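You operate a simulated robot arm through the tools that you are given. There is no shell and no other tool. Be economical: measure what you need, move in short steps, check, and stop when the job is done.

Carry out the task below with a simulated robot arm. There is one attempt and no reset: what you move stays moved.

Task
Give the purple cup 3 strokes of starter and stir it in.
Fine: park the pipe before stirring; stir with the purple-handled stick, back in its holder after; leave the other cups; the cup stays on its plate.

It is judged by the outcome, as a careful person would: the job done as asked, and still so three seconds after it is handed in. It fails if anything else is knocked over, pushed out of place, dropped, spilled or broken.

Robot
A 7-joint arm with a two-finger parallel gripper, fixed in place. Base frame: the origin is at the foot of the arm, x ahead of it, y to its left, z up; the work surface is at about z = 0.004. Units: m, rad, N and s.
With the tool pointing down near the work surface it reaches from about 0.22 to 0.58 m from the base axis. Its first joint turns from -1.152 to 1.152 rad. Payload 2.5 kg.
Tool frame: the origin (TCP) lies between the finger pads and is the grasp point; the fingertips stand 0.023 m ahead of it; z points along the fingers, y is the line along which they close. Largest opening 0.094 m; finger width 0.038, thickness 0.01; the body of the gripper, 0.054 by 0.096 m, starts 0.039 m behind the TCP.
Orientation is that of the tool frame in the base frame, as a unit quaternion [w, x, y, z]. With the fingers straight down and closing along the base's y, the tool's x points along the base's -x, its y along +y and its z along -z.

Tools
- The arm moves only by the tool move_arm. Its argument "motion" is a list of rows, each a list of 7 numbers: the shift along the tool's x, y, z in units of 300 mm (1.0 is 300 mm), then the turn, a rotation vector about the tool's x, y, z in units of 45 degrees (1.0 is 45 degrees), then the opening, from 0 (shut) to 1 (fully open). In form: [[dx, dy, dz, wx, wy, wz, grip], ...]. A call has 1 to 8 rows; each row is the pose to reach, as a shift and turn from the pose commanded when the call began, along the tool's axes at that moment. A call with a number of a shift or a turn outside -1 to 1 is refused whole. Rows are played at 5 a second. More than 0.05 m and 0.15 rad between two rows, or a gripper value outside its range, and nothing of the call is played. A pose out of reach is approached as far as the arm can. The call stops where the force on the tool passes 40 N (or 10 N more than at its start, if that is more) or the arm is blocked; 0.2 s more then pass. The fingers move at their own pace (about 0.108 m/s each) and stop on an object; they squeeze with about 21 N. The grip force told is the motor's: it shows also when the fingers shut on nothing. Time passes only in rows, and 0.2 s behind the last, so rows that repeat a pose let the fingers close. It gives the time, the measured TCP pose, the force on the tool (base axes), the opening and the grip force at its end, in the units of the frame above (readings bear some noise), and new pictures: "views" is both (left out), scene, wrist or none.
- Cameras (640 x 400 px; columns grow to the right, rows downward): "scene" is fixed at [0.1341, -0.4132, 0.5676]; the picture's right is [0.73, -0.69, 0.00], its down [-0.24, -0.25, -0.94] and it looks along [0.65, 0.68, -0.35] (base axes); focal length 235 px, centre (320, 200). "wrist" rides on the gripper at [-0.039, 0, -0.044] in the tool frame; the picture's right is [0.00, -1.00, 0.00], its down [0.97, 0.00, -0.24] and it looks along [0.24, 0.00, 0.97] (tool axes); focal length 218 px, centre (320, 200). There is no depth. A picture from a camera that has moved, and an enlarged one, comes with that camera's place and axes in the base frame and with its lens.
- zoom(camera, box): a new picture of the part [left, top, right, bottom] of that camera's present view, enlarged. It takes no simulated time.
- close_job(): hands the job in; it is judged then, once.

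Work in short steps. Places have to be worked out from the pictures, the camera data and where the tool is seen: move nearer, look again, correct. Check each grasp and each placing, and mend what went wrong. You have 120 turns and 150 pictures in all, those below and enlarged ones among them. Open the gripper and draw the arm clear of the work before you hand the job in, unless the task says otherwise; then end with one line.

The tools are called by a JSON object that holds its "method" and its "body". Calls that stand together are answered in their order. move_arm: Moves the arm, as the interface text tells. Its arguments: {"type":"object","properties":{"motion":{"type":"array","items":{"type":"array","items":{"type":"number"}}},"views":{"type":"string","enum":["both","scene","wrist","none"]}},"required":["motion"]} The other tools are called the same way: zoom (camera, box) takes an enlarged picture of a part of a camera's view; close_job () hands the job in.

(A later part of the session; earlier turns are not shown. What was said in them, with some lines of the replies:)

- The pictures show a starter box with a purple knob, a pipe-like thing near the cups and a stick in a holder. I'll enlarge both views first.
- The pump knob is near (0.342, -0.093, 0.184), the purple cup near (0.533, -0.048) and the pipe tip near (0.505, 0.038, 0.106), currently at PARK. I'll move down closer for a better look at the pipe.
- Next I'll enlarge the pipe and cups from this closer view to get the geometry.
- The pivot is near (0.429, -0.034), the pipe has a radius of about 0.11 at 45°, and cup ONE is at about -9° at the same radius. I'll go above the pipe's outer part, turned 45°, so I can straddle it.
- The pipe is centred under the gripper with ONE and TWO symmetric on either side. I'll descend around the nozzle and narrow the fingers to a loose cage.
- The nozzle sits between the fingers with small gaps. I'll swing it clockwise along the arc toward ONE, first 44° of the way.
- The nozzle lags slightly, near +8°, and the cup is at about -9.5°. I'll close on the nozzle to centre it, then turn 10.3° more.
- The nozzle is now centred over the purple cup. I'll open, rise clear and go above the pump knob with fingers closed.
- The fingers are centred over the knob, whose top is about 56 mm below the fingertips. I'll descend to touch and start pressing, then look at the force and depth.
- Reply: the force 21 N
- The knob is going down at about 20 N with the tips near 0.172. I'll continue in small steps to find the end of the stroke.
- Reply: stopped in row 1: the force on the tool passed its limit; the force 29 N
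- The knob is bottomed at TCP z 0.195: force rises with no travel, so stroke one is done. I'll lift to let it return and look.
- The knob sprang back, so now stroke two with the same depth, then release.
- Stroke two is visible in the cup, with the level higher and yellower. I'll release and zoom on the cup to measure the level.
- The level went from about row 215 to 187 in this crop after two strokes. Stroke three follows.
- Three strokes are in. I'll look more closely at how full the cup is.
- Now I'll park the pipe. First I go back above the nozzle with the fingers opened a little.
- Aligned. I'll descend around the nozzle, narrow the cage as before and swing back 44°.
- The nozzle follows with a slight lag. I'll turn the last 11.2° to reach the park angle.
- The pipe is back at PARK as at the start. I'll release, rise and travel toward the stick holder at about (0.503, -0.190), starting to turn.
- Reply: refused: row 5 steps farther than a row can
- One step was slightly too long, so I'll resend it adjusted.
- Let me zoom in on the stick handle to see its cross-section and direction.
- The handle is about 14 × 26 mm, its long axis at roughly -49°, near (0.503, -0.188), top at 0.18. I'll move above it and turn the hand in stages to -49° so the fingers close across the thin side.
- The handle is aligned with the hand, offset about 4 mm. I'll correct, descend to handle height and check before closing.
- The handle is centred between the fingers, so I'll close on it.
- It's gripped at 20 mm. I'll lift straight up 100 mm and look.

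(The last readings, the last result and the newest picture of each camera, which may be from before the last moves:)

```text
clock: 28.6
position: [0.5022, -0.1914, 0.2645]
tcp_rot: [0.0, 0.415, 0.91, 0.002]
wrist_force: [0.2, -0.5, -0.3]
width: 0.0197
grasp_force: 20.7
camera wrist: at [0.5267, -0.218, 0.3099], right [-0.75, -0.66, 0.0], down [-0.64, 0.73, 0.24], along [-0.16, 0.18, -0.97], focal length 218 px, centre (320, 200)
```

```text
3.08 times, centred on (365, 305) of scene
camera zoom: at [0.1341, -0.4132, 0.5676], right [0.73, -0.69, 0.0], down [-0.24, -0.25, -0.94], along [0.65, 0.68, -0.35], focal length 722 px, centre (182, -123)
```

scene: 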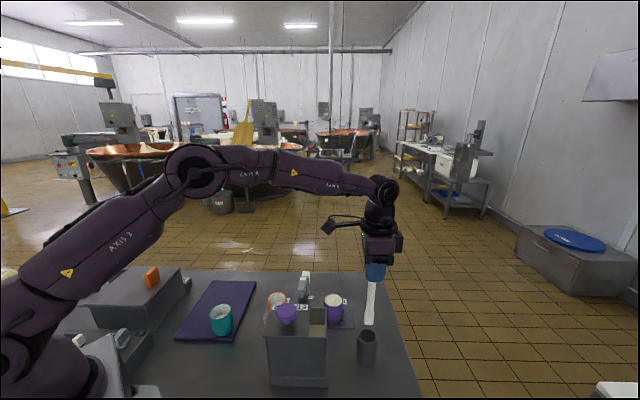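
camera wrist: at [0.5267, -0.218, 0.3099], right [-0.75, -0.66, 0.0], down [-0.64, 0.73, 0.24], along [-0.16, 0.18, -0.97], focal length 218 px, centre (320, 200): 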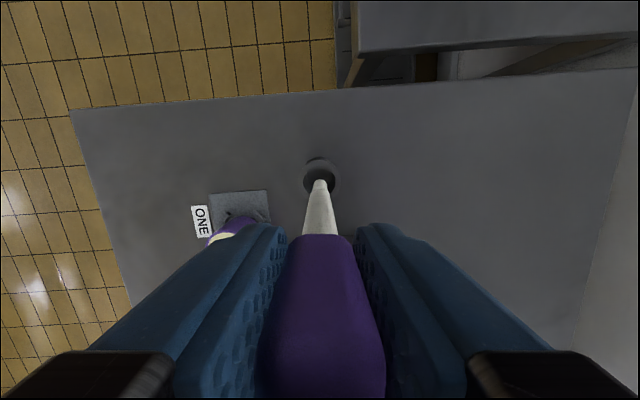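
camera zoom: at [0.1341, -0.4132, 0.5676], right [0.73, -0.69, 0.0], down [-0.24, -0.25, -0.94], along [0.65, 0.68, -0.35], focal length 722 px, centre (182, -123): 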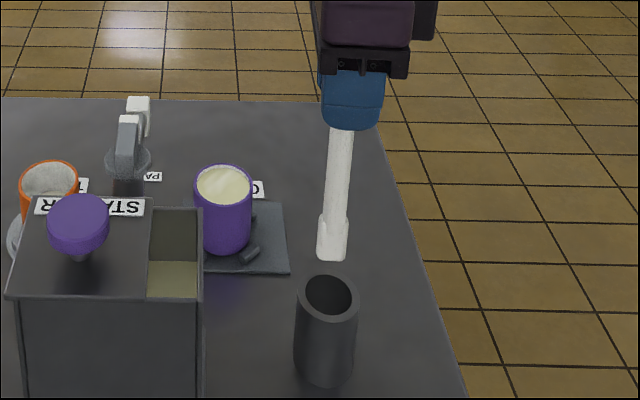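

The stick hangs straight, tip about 158 mm below the TCP, at z ≈ 0.106. I'll carry it over the purple cup at about (0.529, -0.051).

{"method": "move_arm", "body": {"motion": [[0.06, 0.074, 0, 0, 0, 0, 0], [0.12, 0.147, 0, 0, 0, 0, 0], [0.18, 0.221, 0, 0, 0, 0, 0], [0.24, 0.294, 0, 0, 0, 0, 0], [0.299, 0.368, 0, 0, 0, 0, 0], [0.299, 0.368, 0, 0, 0, 0, 0]], "views": "both"}}

{"method": "zoom", "body": {"camera": "scene", "box": [280, 230, 390, 340]}}

{"method": "zoom", "body": {"camera": "wrist", "box": [240, 140, 400, 240]}}

```text
clock: 30.0
position: [0.5258, -0.0497, 0.2638]
tcp_rot: [0.001, 0.414, 0.91, 0.0]
wrist_force: [0.1, 0.8, -1.1]
width: 0.0195
grasp_force: 20.6
camera wrist: at [0.5518, -0.0768, 0.3093], right [-0.75, -0.66, 0.0], down [-0.64, 0.73, 0.24], along [-0.16, 0.18, -0.97], focal length 218 px, centre (320, 200)
```

scene: 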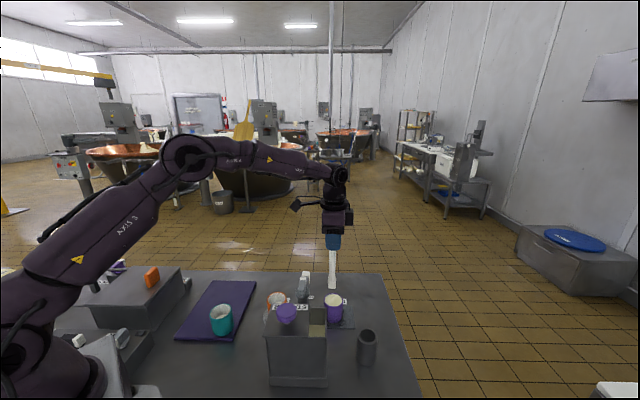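
wrist: 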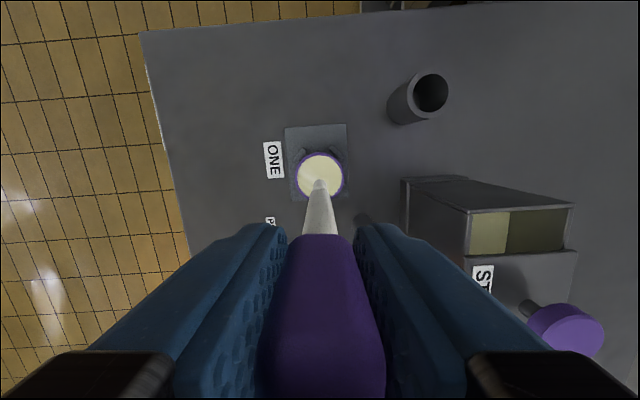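

```text
3.64 times, centred on (335, 285) of scene
camera zoom: at [0.1341, -0.4132, 0.5676], right [0.73, -0.69, 0.0], down [-0.24, -0.25, -0.94], along [0.65, 0.68, -0.35], focal length 854 px, centre (266, -109)
```

zoom: 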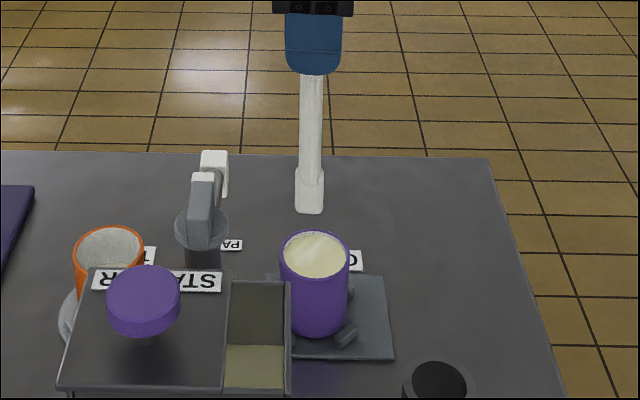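

```text
4.00 times, centred on (320, 190) of wrist
camera zoom: at [0.5518, -0.0768, 0.3093], right [-0.75, -0.66, 0.0], down [-0.64, 0.73, 0.24], along [-0.16, 0.18, -0.97], focal length 873 px, centre (320, 240)
```

zoom: 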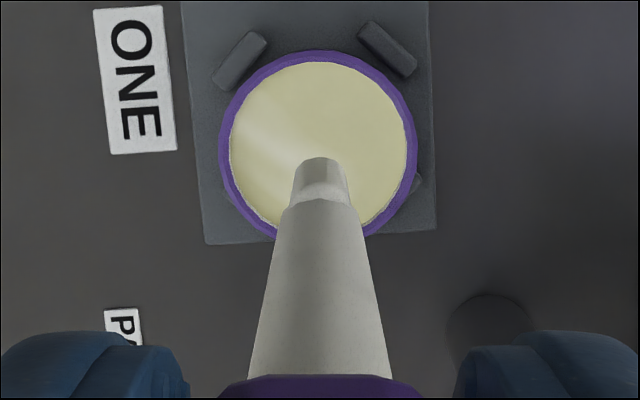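

The tip is over the cup centre to within about 2 mm. I'll lower it into the cup to tip height about 0.03.

{"method": "move_arm", "body": {"motion": [[0, 0, 0.07, 0, 0, 0, 0], [0, 0, 0.13, 0, 0, 0, 0], [0, 0, 0.19, 0, 0, 0, 0], [0, 0, 0.253, 0, 0, 0, 0], [0, 0, 0.253, 0, 0, 0, 0]], "views": "wrist"}}

{"method": "zoom", "body": {"camera": "scene", "box": [280, 230, 390, 340]}}

```text
clock: 31.2
position: [0.5261, -0.0504, 0.1876]
tcp_rot: [0.001, 0.414, 0.91, 0.001]
wrist_force: [0.1, -0.4, -0.4]
width: 0.0198
grasp_force: 21.3
camera wrist: at [0.5514, -0.0772, 0.2331], right [-0.75, -0.66, 0.0], down [-0.64, 0.73, 0.24], along [-0.16, 0.18, -0.97], focal length 218 px, centre (320, 200)
```

wrist: 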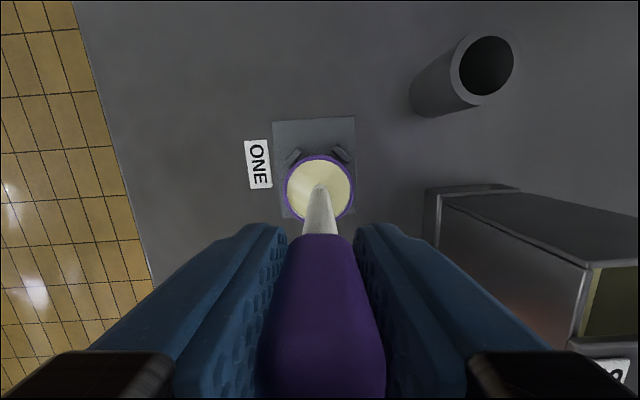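

```text
3.64 times, centred on (335, 285) of scene
camera zoom: at [0.1341, -0.4132, 0.5676], right [0.73, -0.69, 0.0], down [-0.24, -0.25, -0.94], along [0.65, 0.68, -0.35], focal length 854 px, centre (266, -109)
```

zoom: 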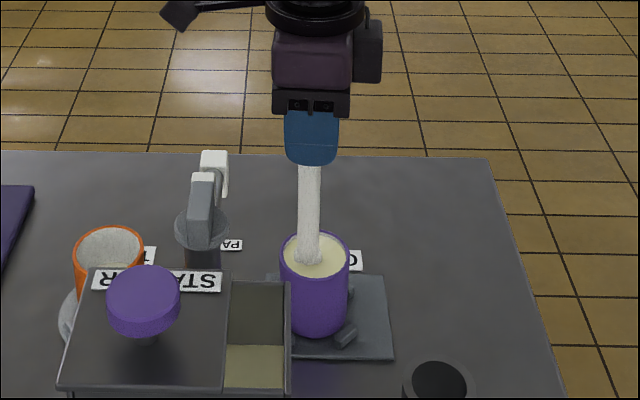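

The stick stands in the middle of the liquid. I'll stir with a small 8 mm circle first and check forces.

{"method": "move_arm", "body": {"motion": [[0.027, 0, 0, 0, 0, 0, 0], [0.0135, 0.0234, 0, 0, 0, 0, 0], [-0.0135, 0.0234, 0, 0, 0, 0, 0], [-0.027, 0, 0, 0, 0, 0, 0], [-0.0135, -0.0234, 0, 0, 0, 0, 0], [0.0135, -0.0234, 0, 0, 0, 0, 0], [0.027, 0, 0, 0, 0, 0, 0], [0, 0, 0, 0, 0, 0, 0]], "views": "none"}}

{"method": "zoom", "body": {"camera": "scene", "box": [300, 265, 370, 335]}}

```text
clock: 33.0
position: [0.5264, -0.0507, 0.1888]
tcp_rot: [0.0, 0.414, 0.91, 0.001]
wrist_force: [-0.4, -1.2, -1.1]
width: 0.0198
grasp_force: 20.5
```

```text
5.71 times, centred on (335, 300) of scene
camera zoom: at [0.1341, -0.4132, 0.5676], right [0.73, -0.69, 0.0], down [-0.24, -0.25, -0.94], along [0.65, 0.68, -0.35], focal length 1342 px, centre (234, -371)
```

zoom: 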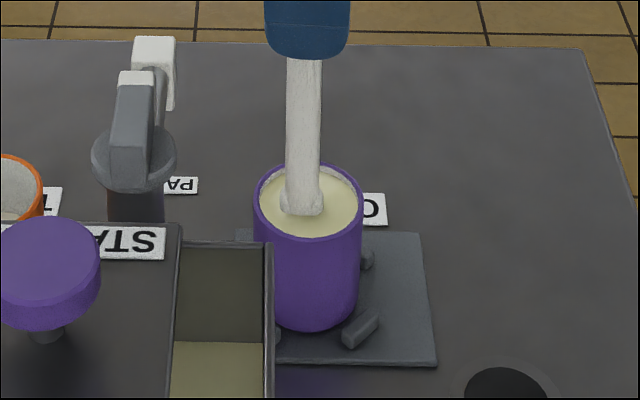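

Forces are tiny and the cup is still. I'll go 8 mm deeper, centre it 3 mm better and stir several turns at about 9 mm radius.

{"method": "move_arm", "body": {"motion": [[-0.0067, 0.0077, 0.013, 0, 0, 0, 0], [-0.0067, 0.0077, 0.027, 0, 0, 0, 0]], "views": "none"}}

{"method": "move_arm", "body": {"motion": [[0.03, 0, 0, 0, 0, 0, 0], [0.015, 0.026, 0, 0, 0, 0, 0], [-0.015, 0.026, 0, 0, 0, 0, 0], [-0.03, 0, 0, 0, 0, 0, 0], [-0.015, -0.026, 0, 0, 0, 0, 0], [0.015, -0.026, 0, 0, 0, 0, 0], [0.03, 0, 0, 0, 0, 0, 0], [0, 0, 0, 0, 0, 0, 0]], "views": "none"}}

{"method": "move_arm", "body": {"motion": [[0.03, 0, 0, 0, 0, 0, 0], [0.015, 0.026, 0, 0, 0, 0, 0], [-0.015, 0.026, 0, 0, 0, 0, 0], [-0.03, 0, 0, 0, 0, 0, 0], [-0.015, -0.026, 0, 0, 0, 0, 0], [0.015, -0.026, 0, 0, 0, 0, 0], [0.03, 0, 0, 0, 0, 0, 0], [0, 0, 0, 0, 0, 0, 0]], "views": "wrist"}}

{"method": "zoom", "body": {"camera": "scene", "box": [300, 265, 370, 335]}}

```text
clock: 33.6
position: [0.5295, -0.0506, 0.1818]
tcp_rot: [0.0, 0.415, 0.91, 0.0]
wrist_force: [-0.5, 0.2, -0.4]
width: 0.0194
grasp_force: 20.7
```

```text
clock: 35.4
position: [0.5293, -0.0509, 0.1806]
tcp_rot: [0.0, 0.413, 0.911, 0.001]
wrist_force: [-0.6, -0.1, 0.0]
width: 0.0193
grasp_force: 21.7
```

```text
clock: 37.2
position: [0.5293, -0.0504, 0.1807]
tcp_rot: [0.0, 0.414, 0.91, 0.001]
wrist_force: [0.2, 0.2, -1.0]
width: 0.0195
grasp_force: 21.0
camera wrist: at [0.5548, -0.0772, 0.2258], right [-0.75, -0.66, 0.0], down [-0.64, 0.73, 0.24], along [-0.16, 0.18, -0.97], focal length 218 px, centre (320, 200)
```

wrist: 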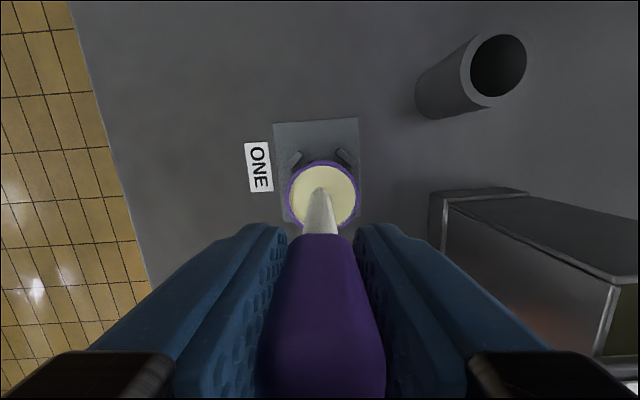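

```text
5.71 times, centred on (335, 300) of scene
camera zoom: at [0.1341, -0.4132, 0.5676], right [0.73, -0.69, 0.0], down [-0.24, -0.25, -0.94], along [0.65, 0.68, -0.35], focal length 1342 px, centre (234, -371)
```

zoom: 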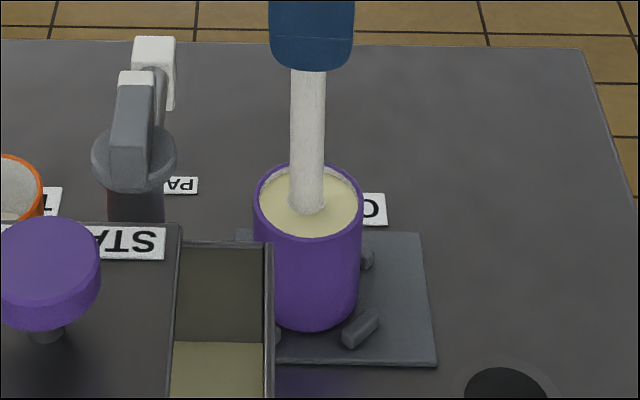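

The surface now looks uniform. I'll give it three more turns to be sure it's blended.

{"method": "move_arm", "body": {"motion": [[0.033, 0, 0, 0, 0, 0, 0], [0.0165, 0.0286, 0, 0, 0, 0, 0], [-0.0165, 0.0286, 0, 0, 0, 0, 0], [-0.033, 0, 0, 0, 0, 0, 0], [-0.0165, -0.0286, 0, 0, 0, 0, 0], [0.0165, -0.0286, 0, 0, 0, 0, 0], [0.033, 0, 0, 0, 0, 0, 0], [0, 0, 0, 0, 0, 0, 0]], "views": "none"}}

{"method": "move_arm", "body": {"motion": [[0.033, 0, 0, 0, 0, 0, 0], [0.0165, 0.0286, 0, 0, 0, 0, 0], [-0.0165, 0.0286, 0, 0, 0, 0, 0], [-0.033, 0, 0, 0, 0, 0, 0], [-0.0165, -0.0286, 0, 0, 0, 0, 0], [0.0165, -0.0286, 0, 0, 0, 0, 0], [0.033, 0, 0, 0, 0, 0, 0], [0, 0, 0, 0, 0, 0, 0]], "views": "none"}}

{"method": "move_arm", "body": {"motion": [[0.033, 0, 0, 0, 0, 0, 0], [0.0165, 0.0286, 0, 0, 0, 0, 0], [-0.0165, 0.0286, 0, 0, 0, 0, 0], [-0.033, 0, 0, 0, 0, 0, 0], [-0.0165, -0.0286, 0, 0, 0, 0, 0], [0.0165, -0.0286, 0, 0, 0, 0, 0], [0.033, 0, 0, 0, 0, 0, 0], [0, 0, 0, 0, 0, 0, 0]], "views": "none"}}

{"method": "move_arm", "body": {"motion": [[0, 0, -0.05, 0, 0, 0, 0], [0, 0, -0.1, 0, 0, 0, 0], [0, 0, -0.15, 0, 0, 0, 0], [0, 0, -0.2, 0, 0, 0, 0], [0, 0, -0.25, 0, 0, 0, 0], [0, 0, -0.29, 0, 0, 0, 0], [0, 0, -0.29, 0, 0, 0, 0], [0, 0, -0.29, 0, 0, 0, 0]], "views": "wrist"}}

{"method": "zoom", "body": {"camera": "scene", "box": [300, 235, 390, 345]}}

{"method": "zoom", "body": {"camera": "wrist", "box": [240, 130, 400, 230]}}

```text
clock: 39.0
position: [0.5306, -0.0502, 0.1805]
tcp_rot: [0.0, 0.415, 0.91, 0.001]
wrist_force: [0.5, -0.1, -0.8]
width: 0.0197
grasp_force: 21.2
```

```text
clock: 40.8
position: [0.5287, -0.0517, 0.1806]
tcp_rot: [0.0, 0.414, 0.91, 0.001]
wrist_force: [-0.3, -0.3, 0.2]
width: 0.0194
grasp_force: 21.1
```

```text
clock: 42.6
position: [0.5292, -0.0512, 0.1801]
tcp_rot: [0.0, 0.414, 0.91, 0.001]
wrist_force: [0.3, 1.0, -0.1]
width: 0.0195
grasp_force: 20.5
```

```text
clock: 44.4
position: [0.5296, -0.0504, 0.2684]
tcp_rot: [0.001, 0.415, 0.91, 0.001]
wrist_force: [-0.4, 0.6, -1.4]
width: 0.0196
grasp_force: 20.9
camera wrist: at [0.5548, -0.0779, 0.3131], right [-0.75, -0.66, 0.0], down [-0.64, 0.73, 0.24], along [-0.16, 0.18, -0.97], focal length 218 px, centre (320, 200)
```

wrist: 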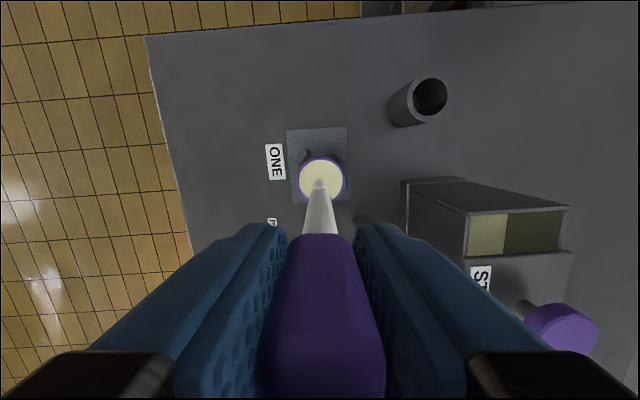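

```text
3.64 times, centred on (345, 290) of scene
camera zoom: at [0.1341, -0.4132, 0.5676], right [0.73, -0.69, 0.0], down [-0.24, -0.25, -0.94], along [0.65, 0.68, -0.35], focal length 854 px, centre (229, -127)
```

zoom: 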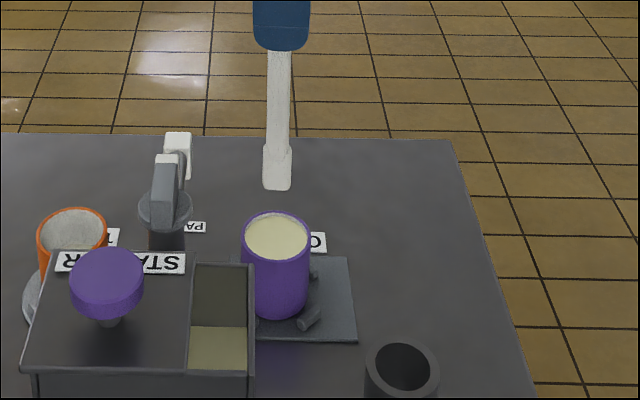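

```text
4.00 times, centred on (320, 180) of wrist
camera zoom: at [0.5548, -0.0779, 0.3131], right [-0.75, -0.66, 0.0], down [-0.64, 0.73, 0.24], along [-0.16, 0.18, -0.97], focal length 873 px, centre (320, 280)
```

zoom: 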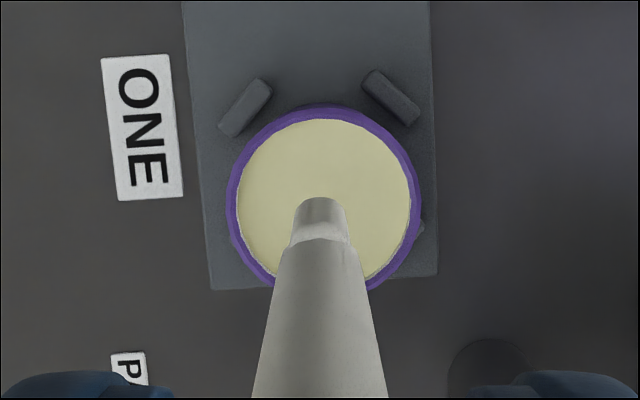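

The contents are a uniform cream colour with no streaks, and the cup is in place. I'll pause for drips, then carry the stick back over its holder.

{"method": "move_arm", "body": {"motion": [[0, 0, 0, 0, 0, 0, 0], [0, 0, 0, 0, 0, 0, 0], [-0.06, -0.075, 0, 0, 0, 0, 0], [-0.12, -0.15, 0, 0, 0, 0, 0], [-0.18, -0.225, 0, 0, 0, 0, 0], [-0.24, -0.3, 0, 0, 0, 0, 0], [-0.292, -0.374, 0, 0, 0, 0, 0], [-0.292, -0.374, 0, 0, 0, 0, 0]], "views": "wrist"}}

{"method": "zoom", "body": {"camera": "scene", "box": [310, 240, 420, 370]}}

{"method": "zoom", "body": {"camera": "wrist", "box": [240, 130, 400, 230]}}

```text
clock: 46.2
position: [0.5018, -0.1912, 0.2676]
tcp_rot: [0.0, 0.414, 0.91, 0.001]
wrist_force: [-0.3, 0.8, -0.6]
width: 0.0197
grasp_force: 21.1
camera wrist: at [0.5272, -0.2179, 0.3128], right [-0.75, -0.66, 0.0], down [-0.64, 0.73, 0.24], along [-0.16, 0.18, -0.97], focal length 218 px, centre (320, 200)
```

wrist: 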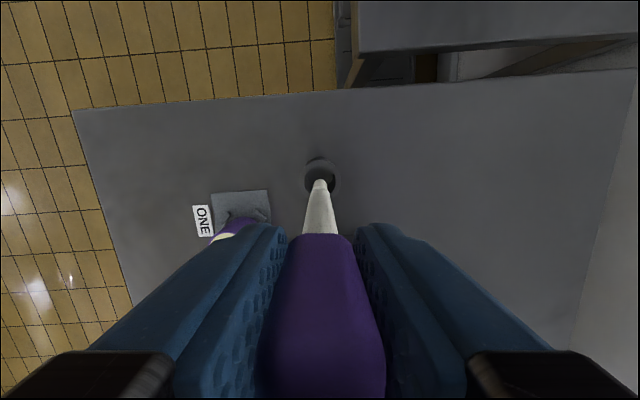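

```text
3.08 times, centred on (365, 305) of scene
camera zoom: at [0.1341, -0.4132, 0.5676], right [0.73, -0.69, 0.0], down [-0.24, -0.25, -0.94], along [0.65, 0.68, -0.35], focal length 722 px, centre (182, -123)
```

zoom: 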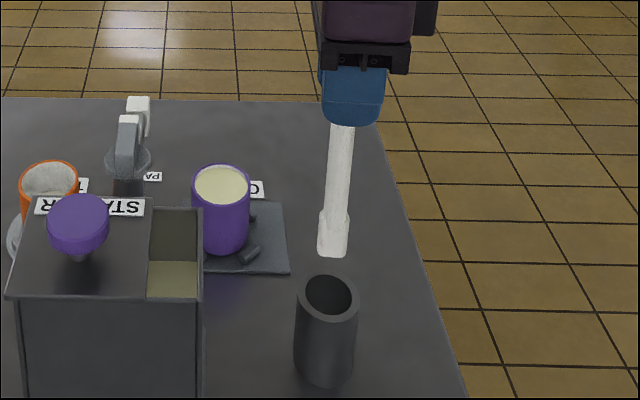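

```text
4.00 times, centred on (320, 180) of wrist
camera zoom: at [0.5272, -0.2179, 0.3128], right [-0.75, -0.66, 0.0], down [-0.64, 0.73, 0.24], along [-0.16, 0.18, -0.97], focal length 873 px, centre (320, 280)
```

zoom: 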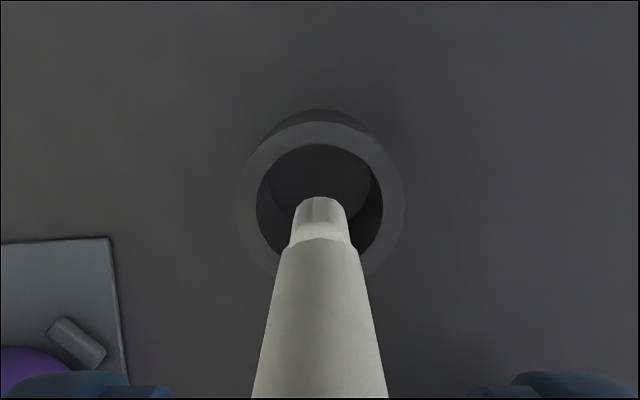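

The pose matches that at lift-out and the tip is inside the mouth outline. I'll lower it to just above its original depth.

{"method": "move_arm", "body": {"motion": [[0, 0, 0.06, 0, 0, 0, 0], [0, 0, 0.12, 0, 0, 0, 0], [0, 0, 0.18, 0, 0, 0, 0], [0, 0, 0.24, 0, 0, 0, 0], [0, 0, 0.3, 0, 0, 0, 0], [0, 0, 0.347, 0, 0, 0, 0], [0, 0, 0.347, 0, 0, 0, 0]], "views": "wrist"}}

{"method": "zoom", "body": {"camera": "scene", "box": [310, 240, 420, 370]}}

```text
clock: 47.8
position: [0.5022, -0.1909, 0.1626]
tcp_rot: [0.0, 0.415, 0.91, 0.001]
wrist_force: [-1.0, 0.9, -0.8]
width: 0.0195
grasp_force: 20.8
camera wrist: at [0.5278, -0.2176, 0.2086], right [-0.75, -0.66, 0.0], down [-0.64, 0.73, 0.24], along [-0.16, 0.18, -0.97], focal length 218 px, centre (320, 200)
```

wrist: 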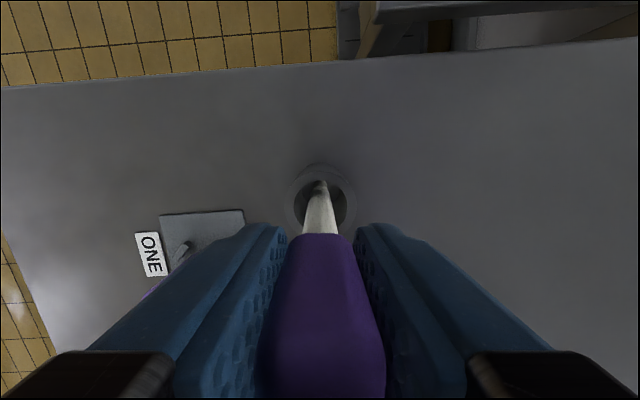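

```text
3.08 times, centred on (365, 305) of scene
camera zoom: at [0.1341, -0.4132, 0.5676], right [0.73, -0.69, 0.0], down [-0.24, -0.25, -0.94], along [0.65, 0.68, -0.35], focal length 722 px, centre (182, -123)
```

zoom: 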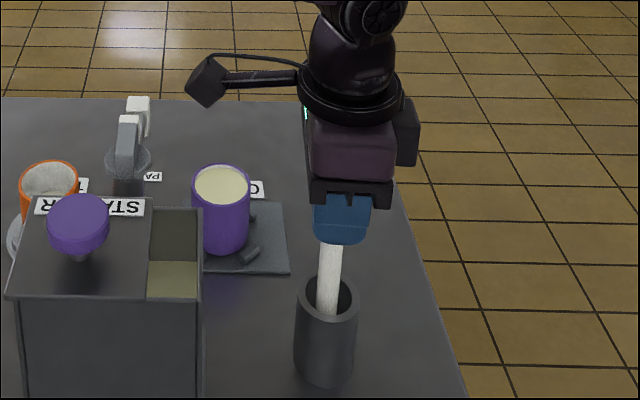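

It's back at the original depth. I'll open to release and then rise straight up.

{"method": "move_arm", "body": {"motion": [[0, 0, 0, 0, 0, 0, 0.3], [0, 0, 0, 0, 0, 0, 0.6], [0, 0, 0, 0, 0, 0, 0.6], [0, 0, -0.1, 0, 0, 0, 0.6], [0, 0, -0.22, 0, 0, 0, 0.6], [0, 0, -0.36, 0, 0, 0, 0.6], [0, 0, -0.5, 0, 0, 0, 0.6], [0, 0, -0.6, 0, 0, 0, 0.6]], "views": "both"}}

{"method": "zoom", "body": {"camera": "scene", "box": [250, 250, 420, 390]}}

```text
clock: 49.6
position: [0.5024, -0.1906, 0.3442]
tcp_rot: [-0.001, 0.415, 0.91, 0.0]
wrist_force: [-0.1, -0.3, 0.0]
width: 0.0562
grasp_force: 0.1
camera wrist: at [0.5275, -0.2175, 0.3891], right [-0.75, -0.66, 0.0], down [-0.64, 0.73, 0.24], along [-0.16, 0.18, -0.97], focal length 218 px, centre (320, 200)
```

scene: 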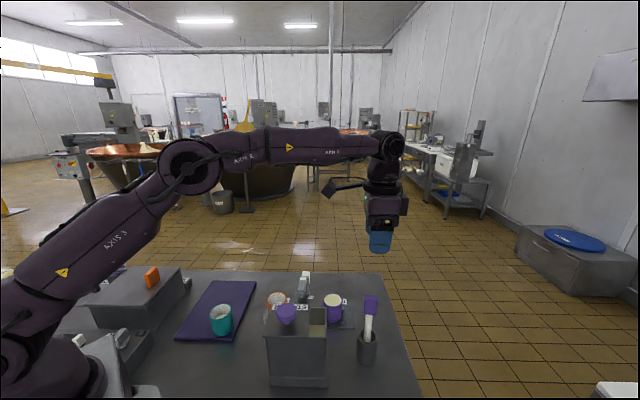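
wrist: 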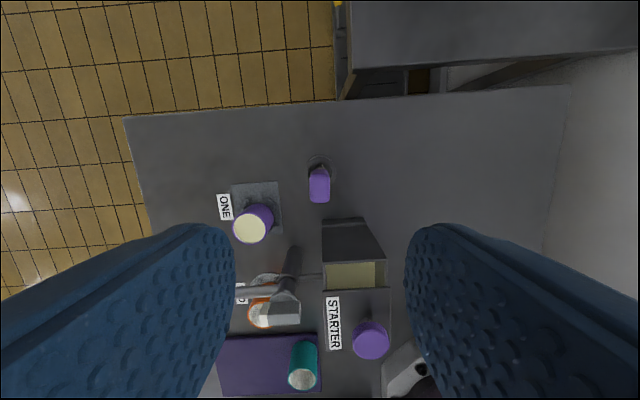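

```text
2.86 times, centred on (335, 320) of scene
camera zoom: at [0.1341, -0.4132, 0.5676], right [0.73, -0.69, 0.0], down [-0.24, -0.25, -0.94], along [0.65, 0.68, -0.35], focal length 671 px, centre (277, -143)
```

zoom: 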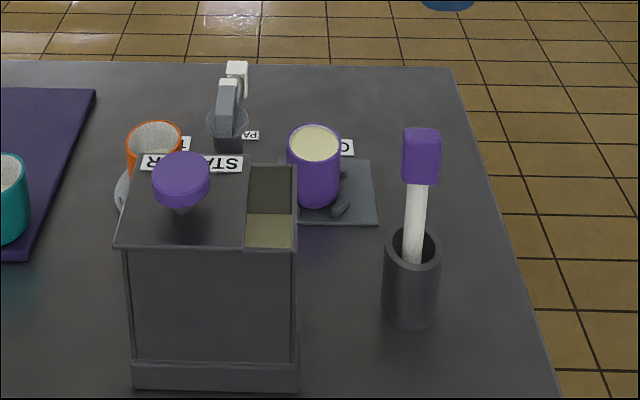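

The stick stands in its holder, the pipe is at PARK, the purple cup is on its plate with mixed contents, and the other cups are unmoved. The gripper is open and clear, so I'm handing in.

{"method": "close_job", "body": {}}

```text
The job is handed in.
```

The purple cup got 3 strokes of starter, the pipe was parked before stirring, the contents are stirred to an even colour, and the purple-handled stick is back in its holder; the cup may have moved about 2 mm, still on its plate.
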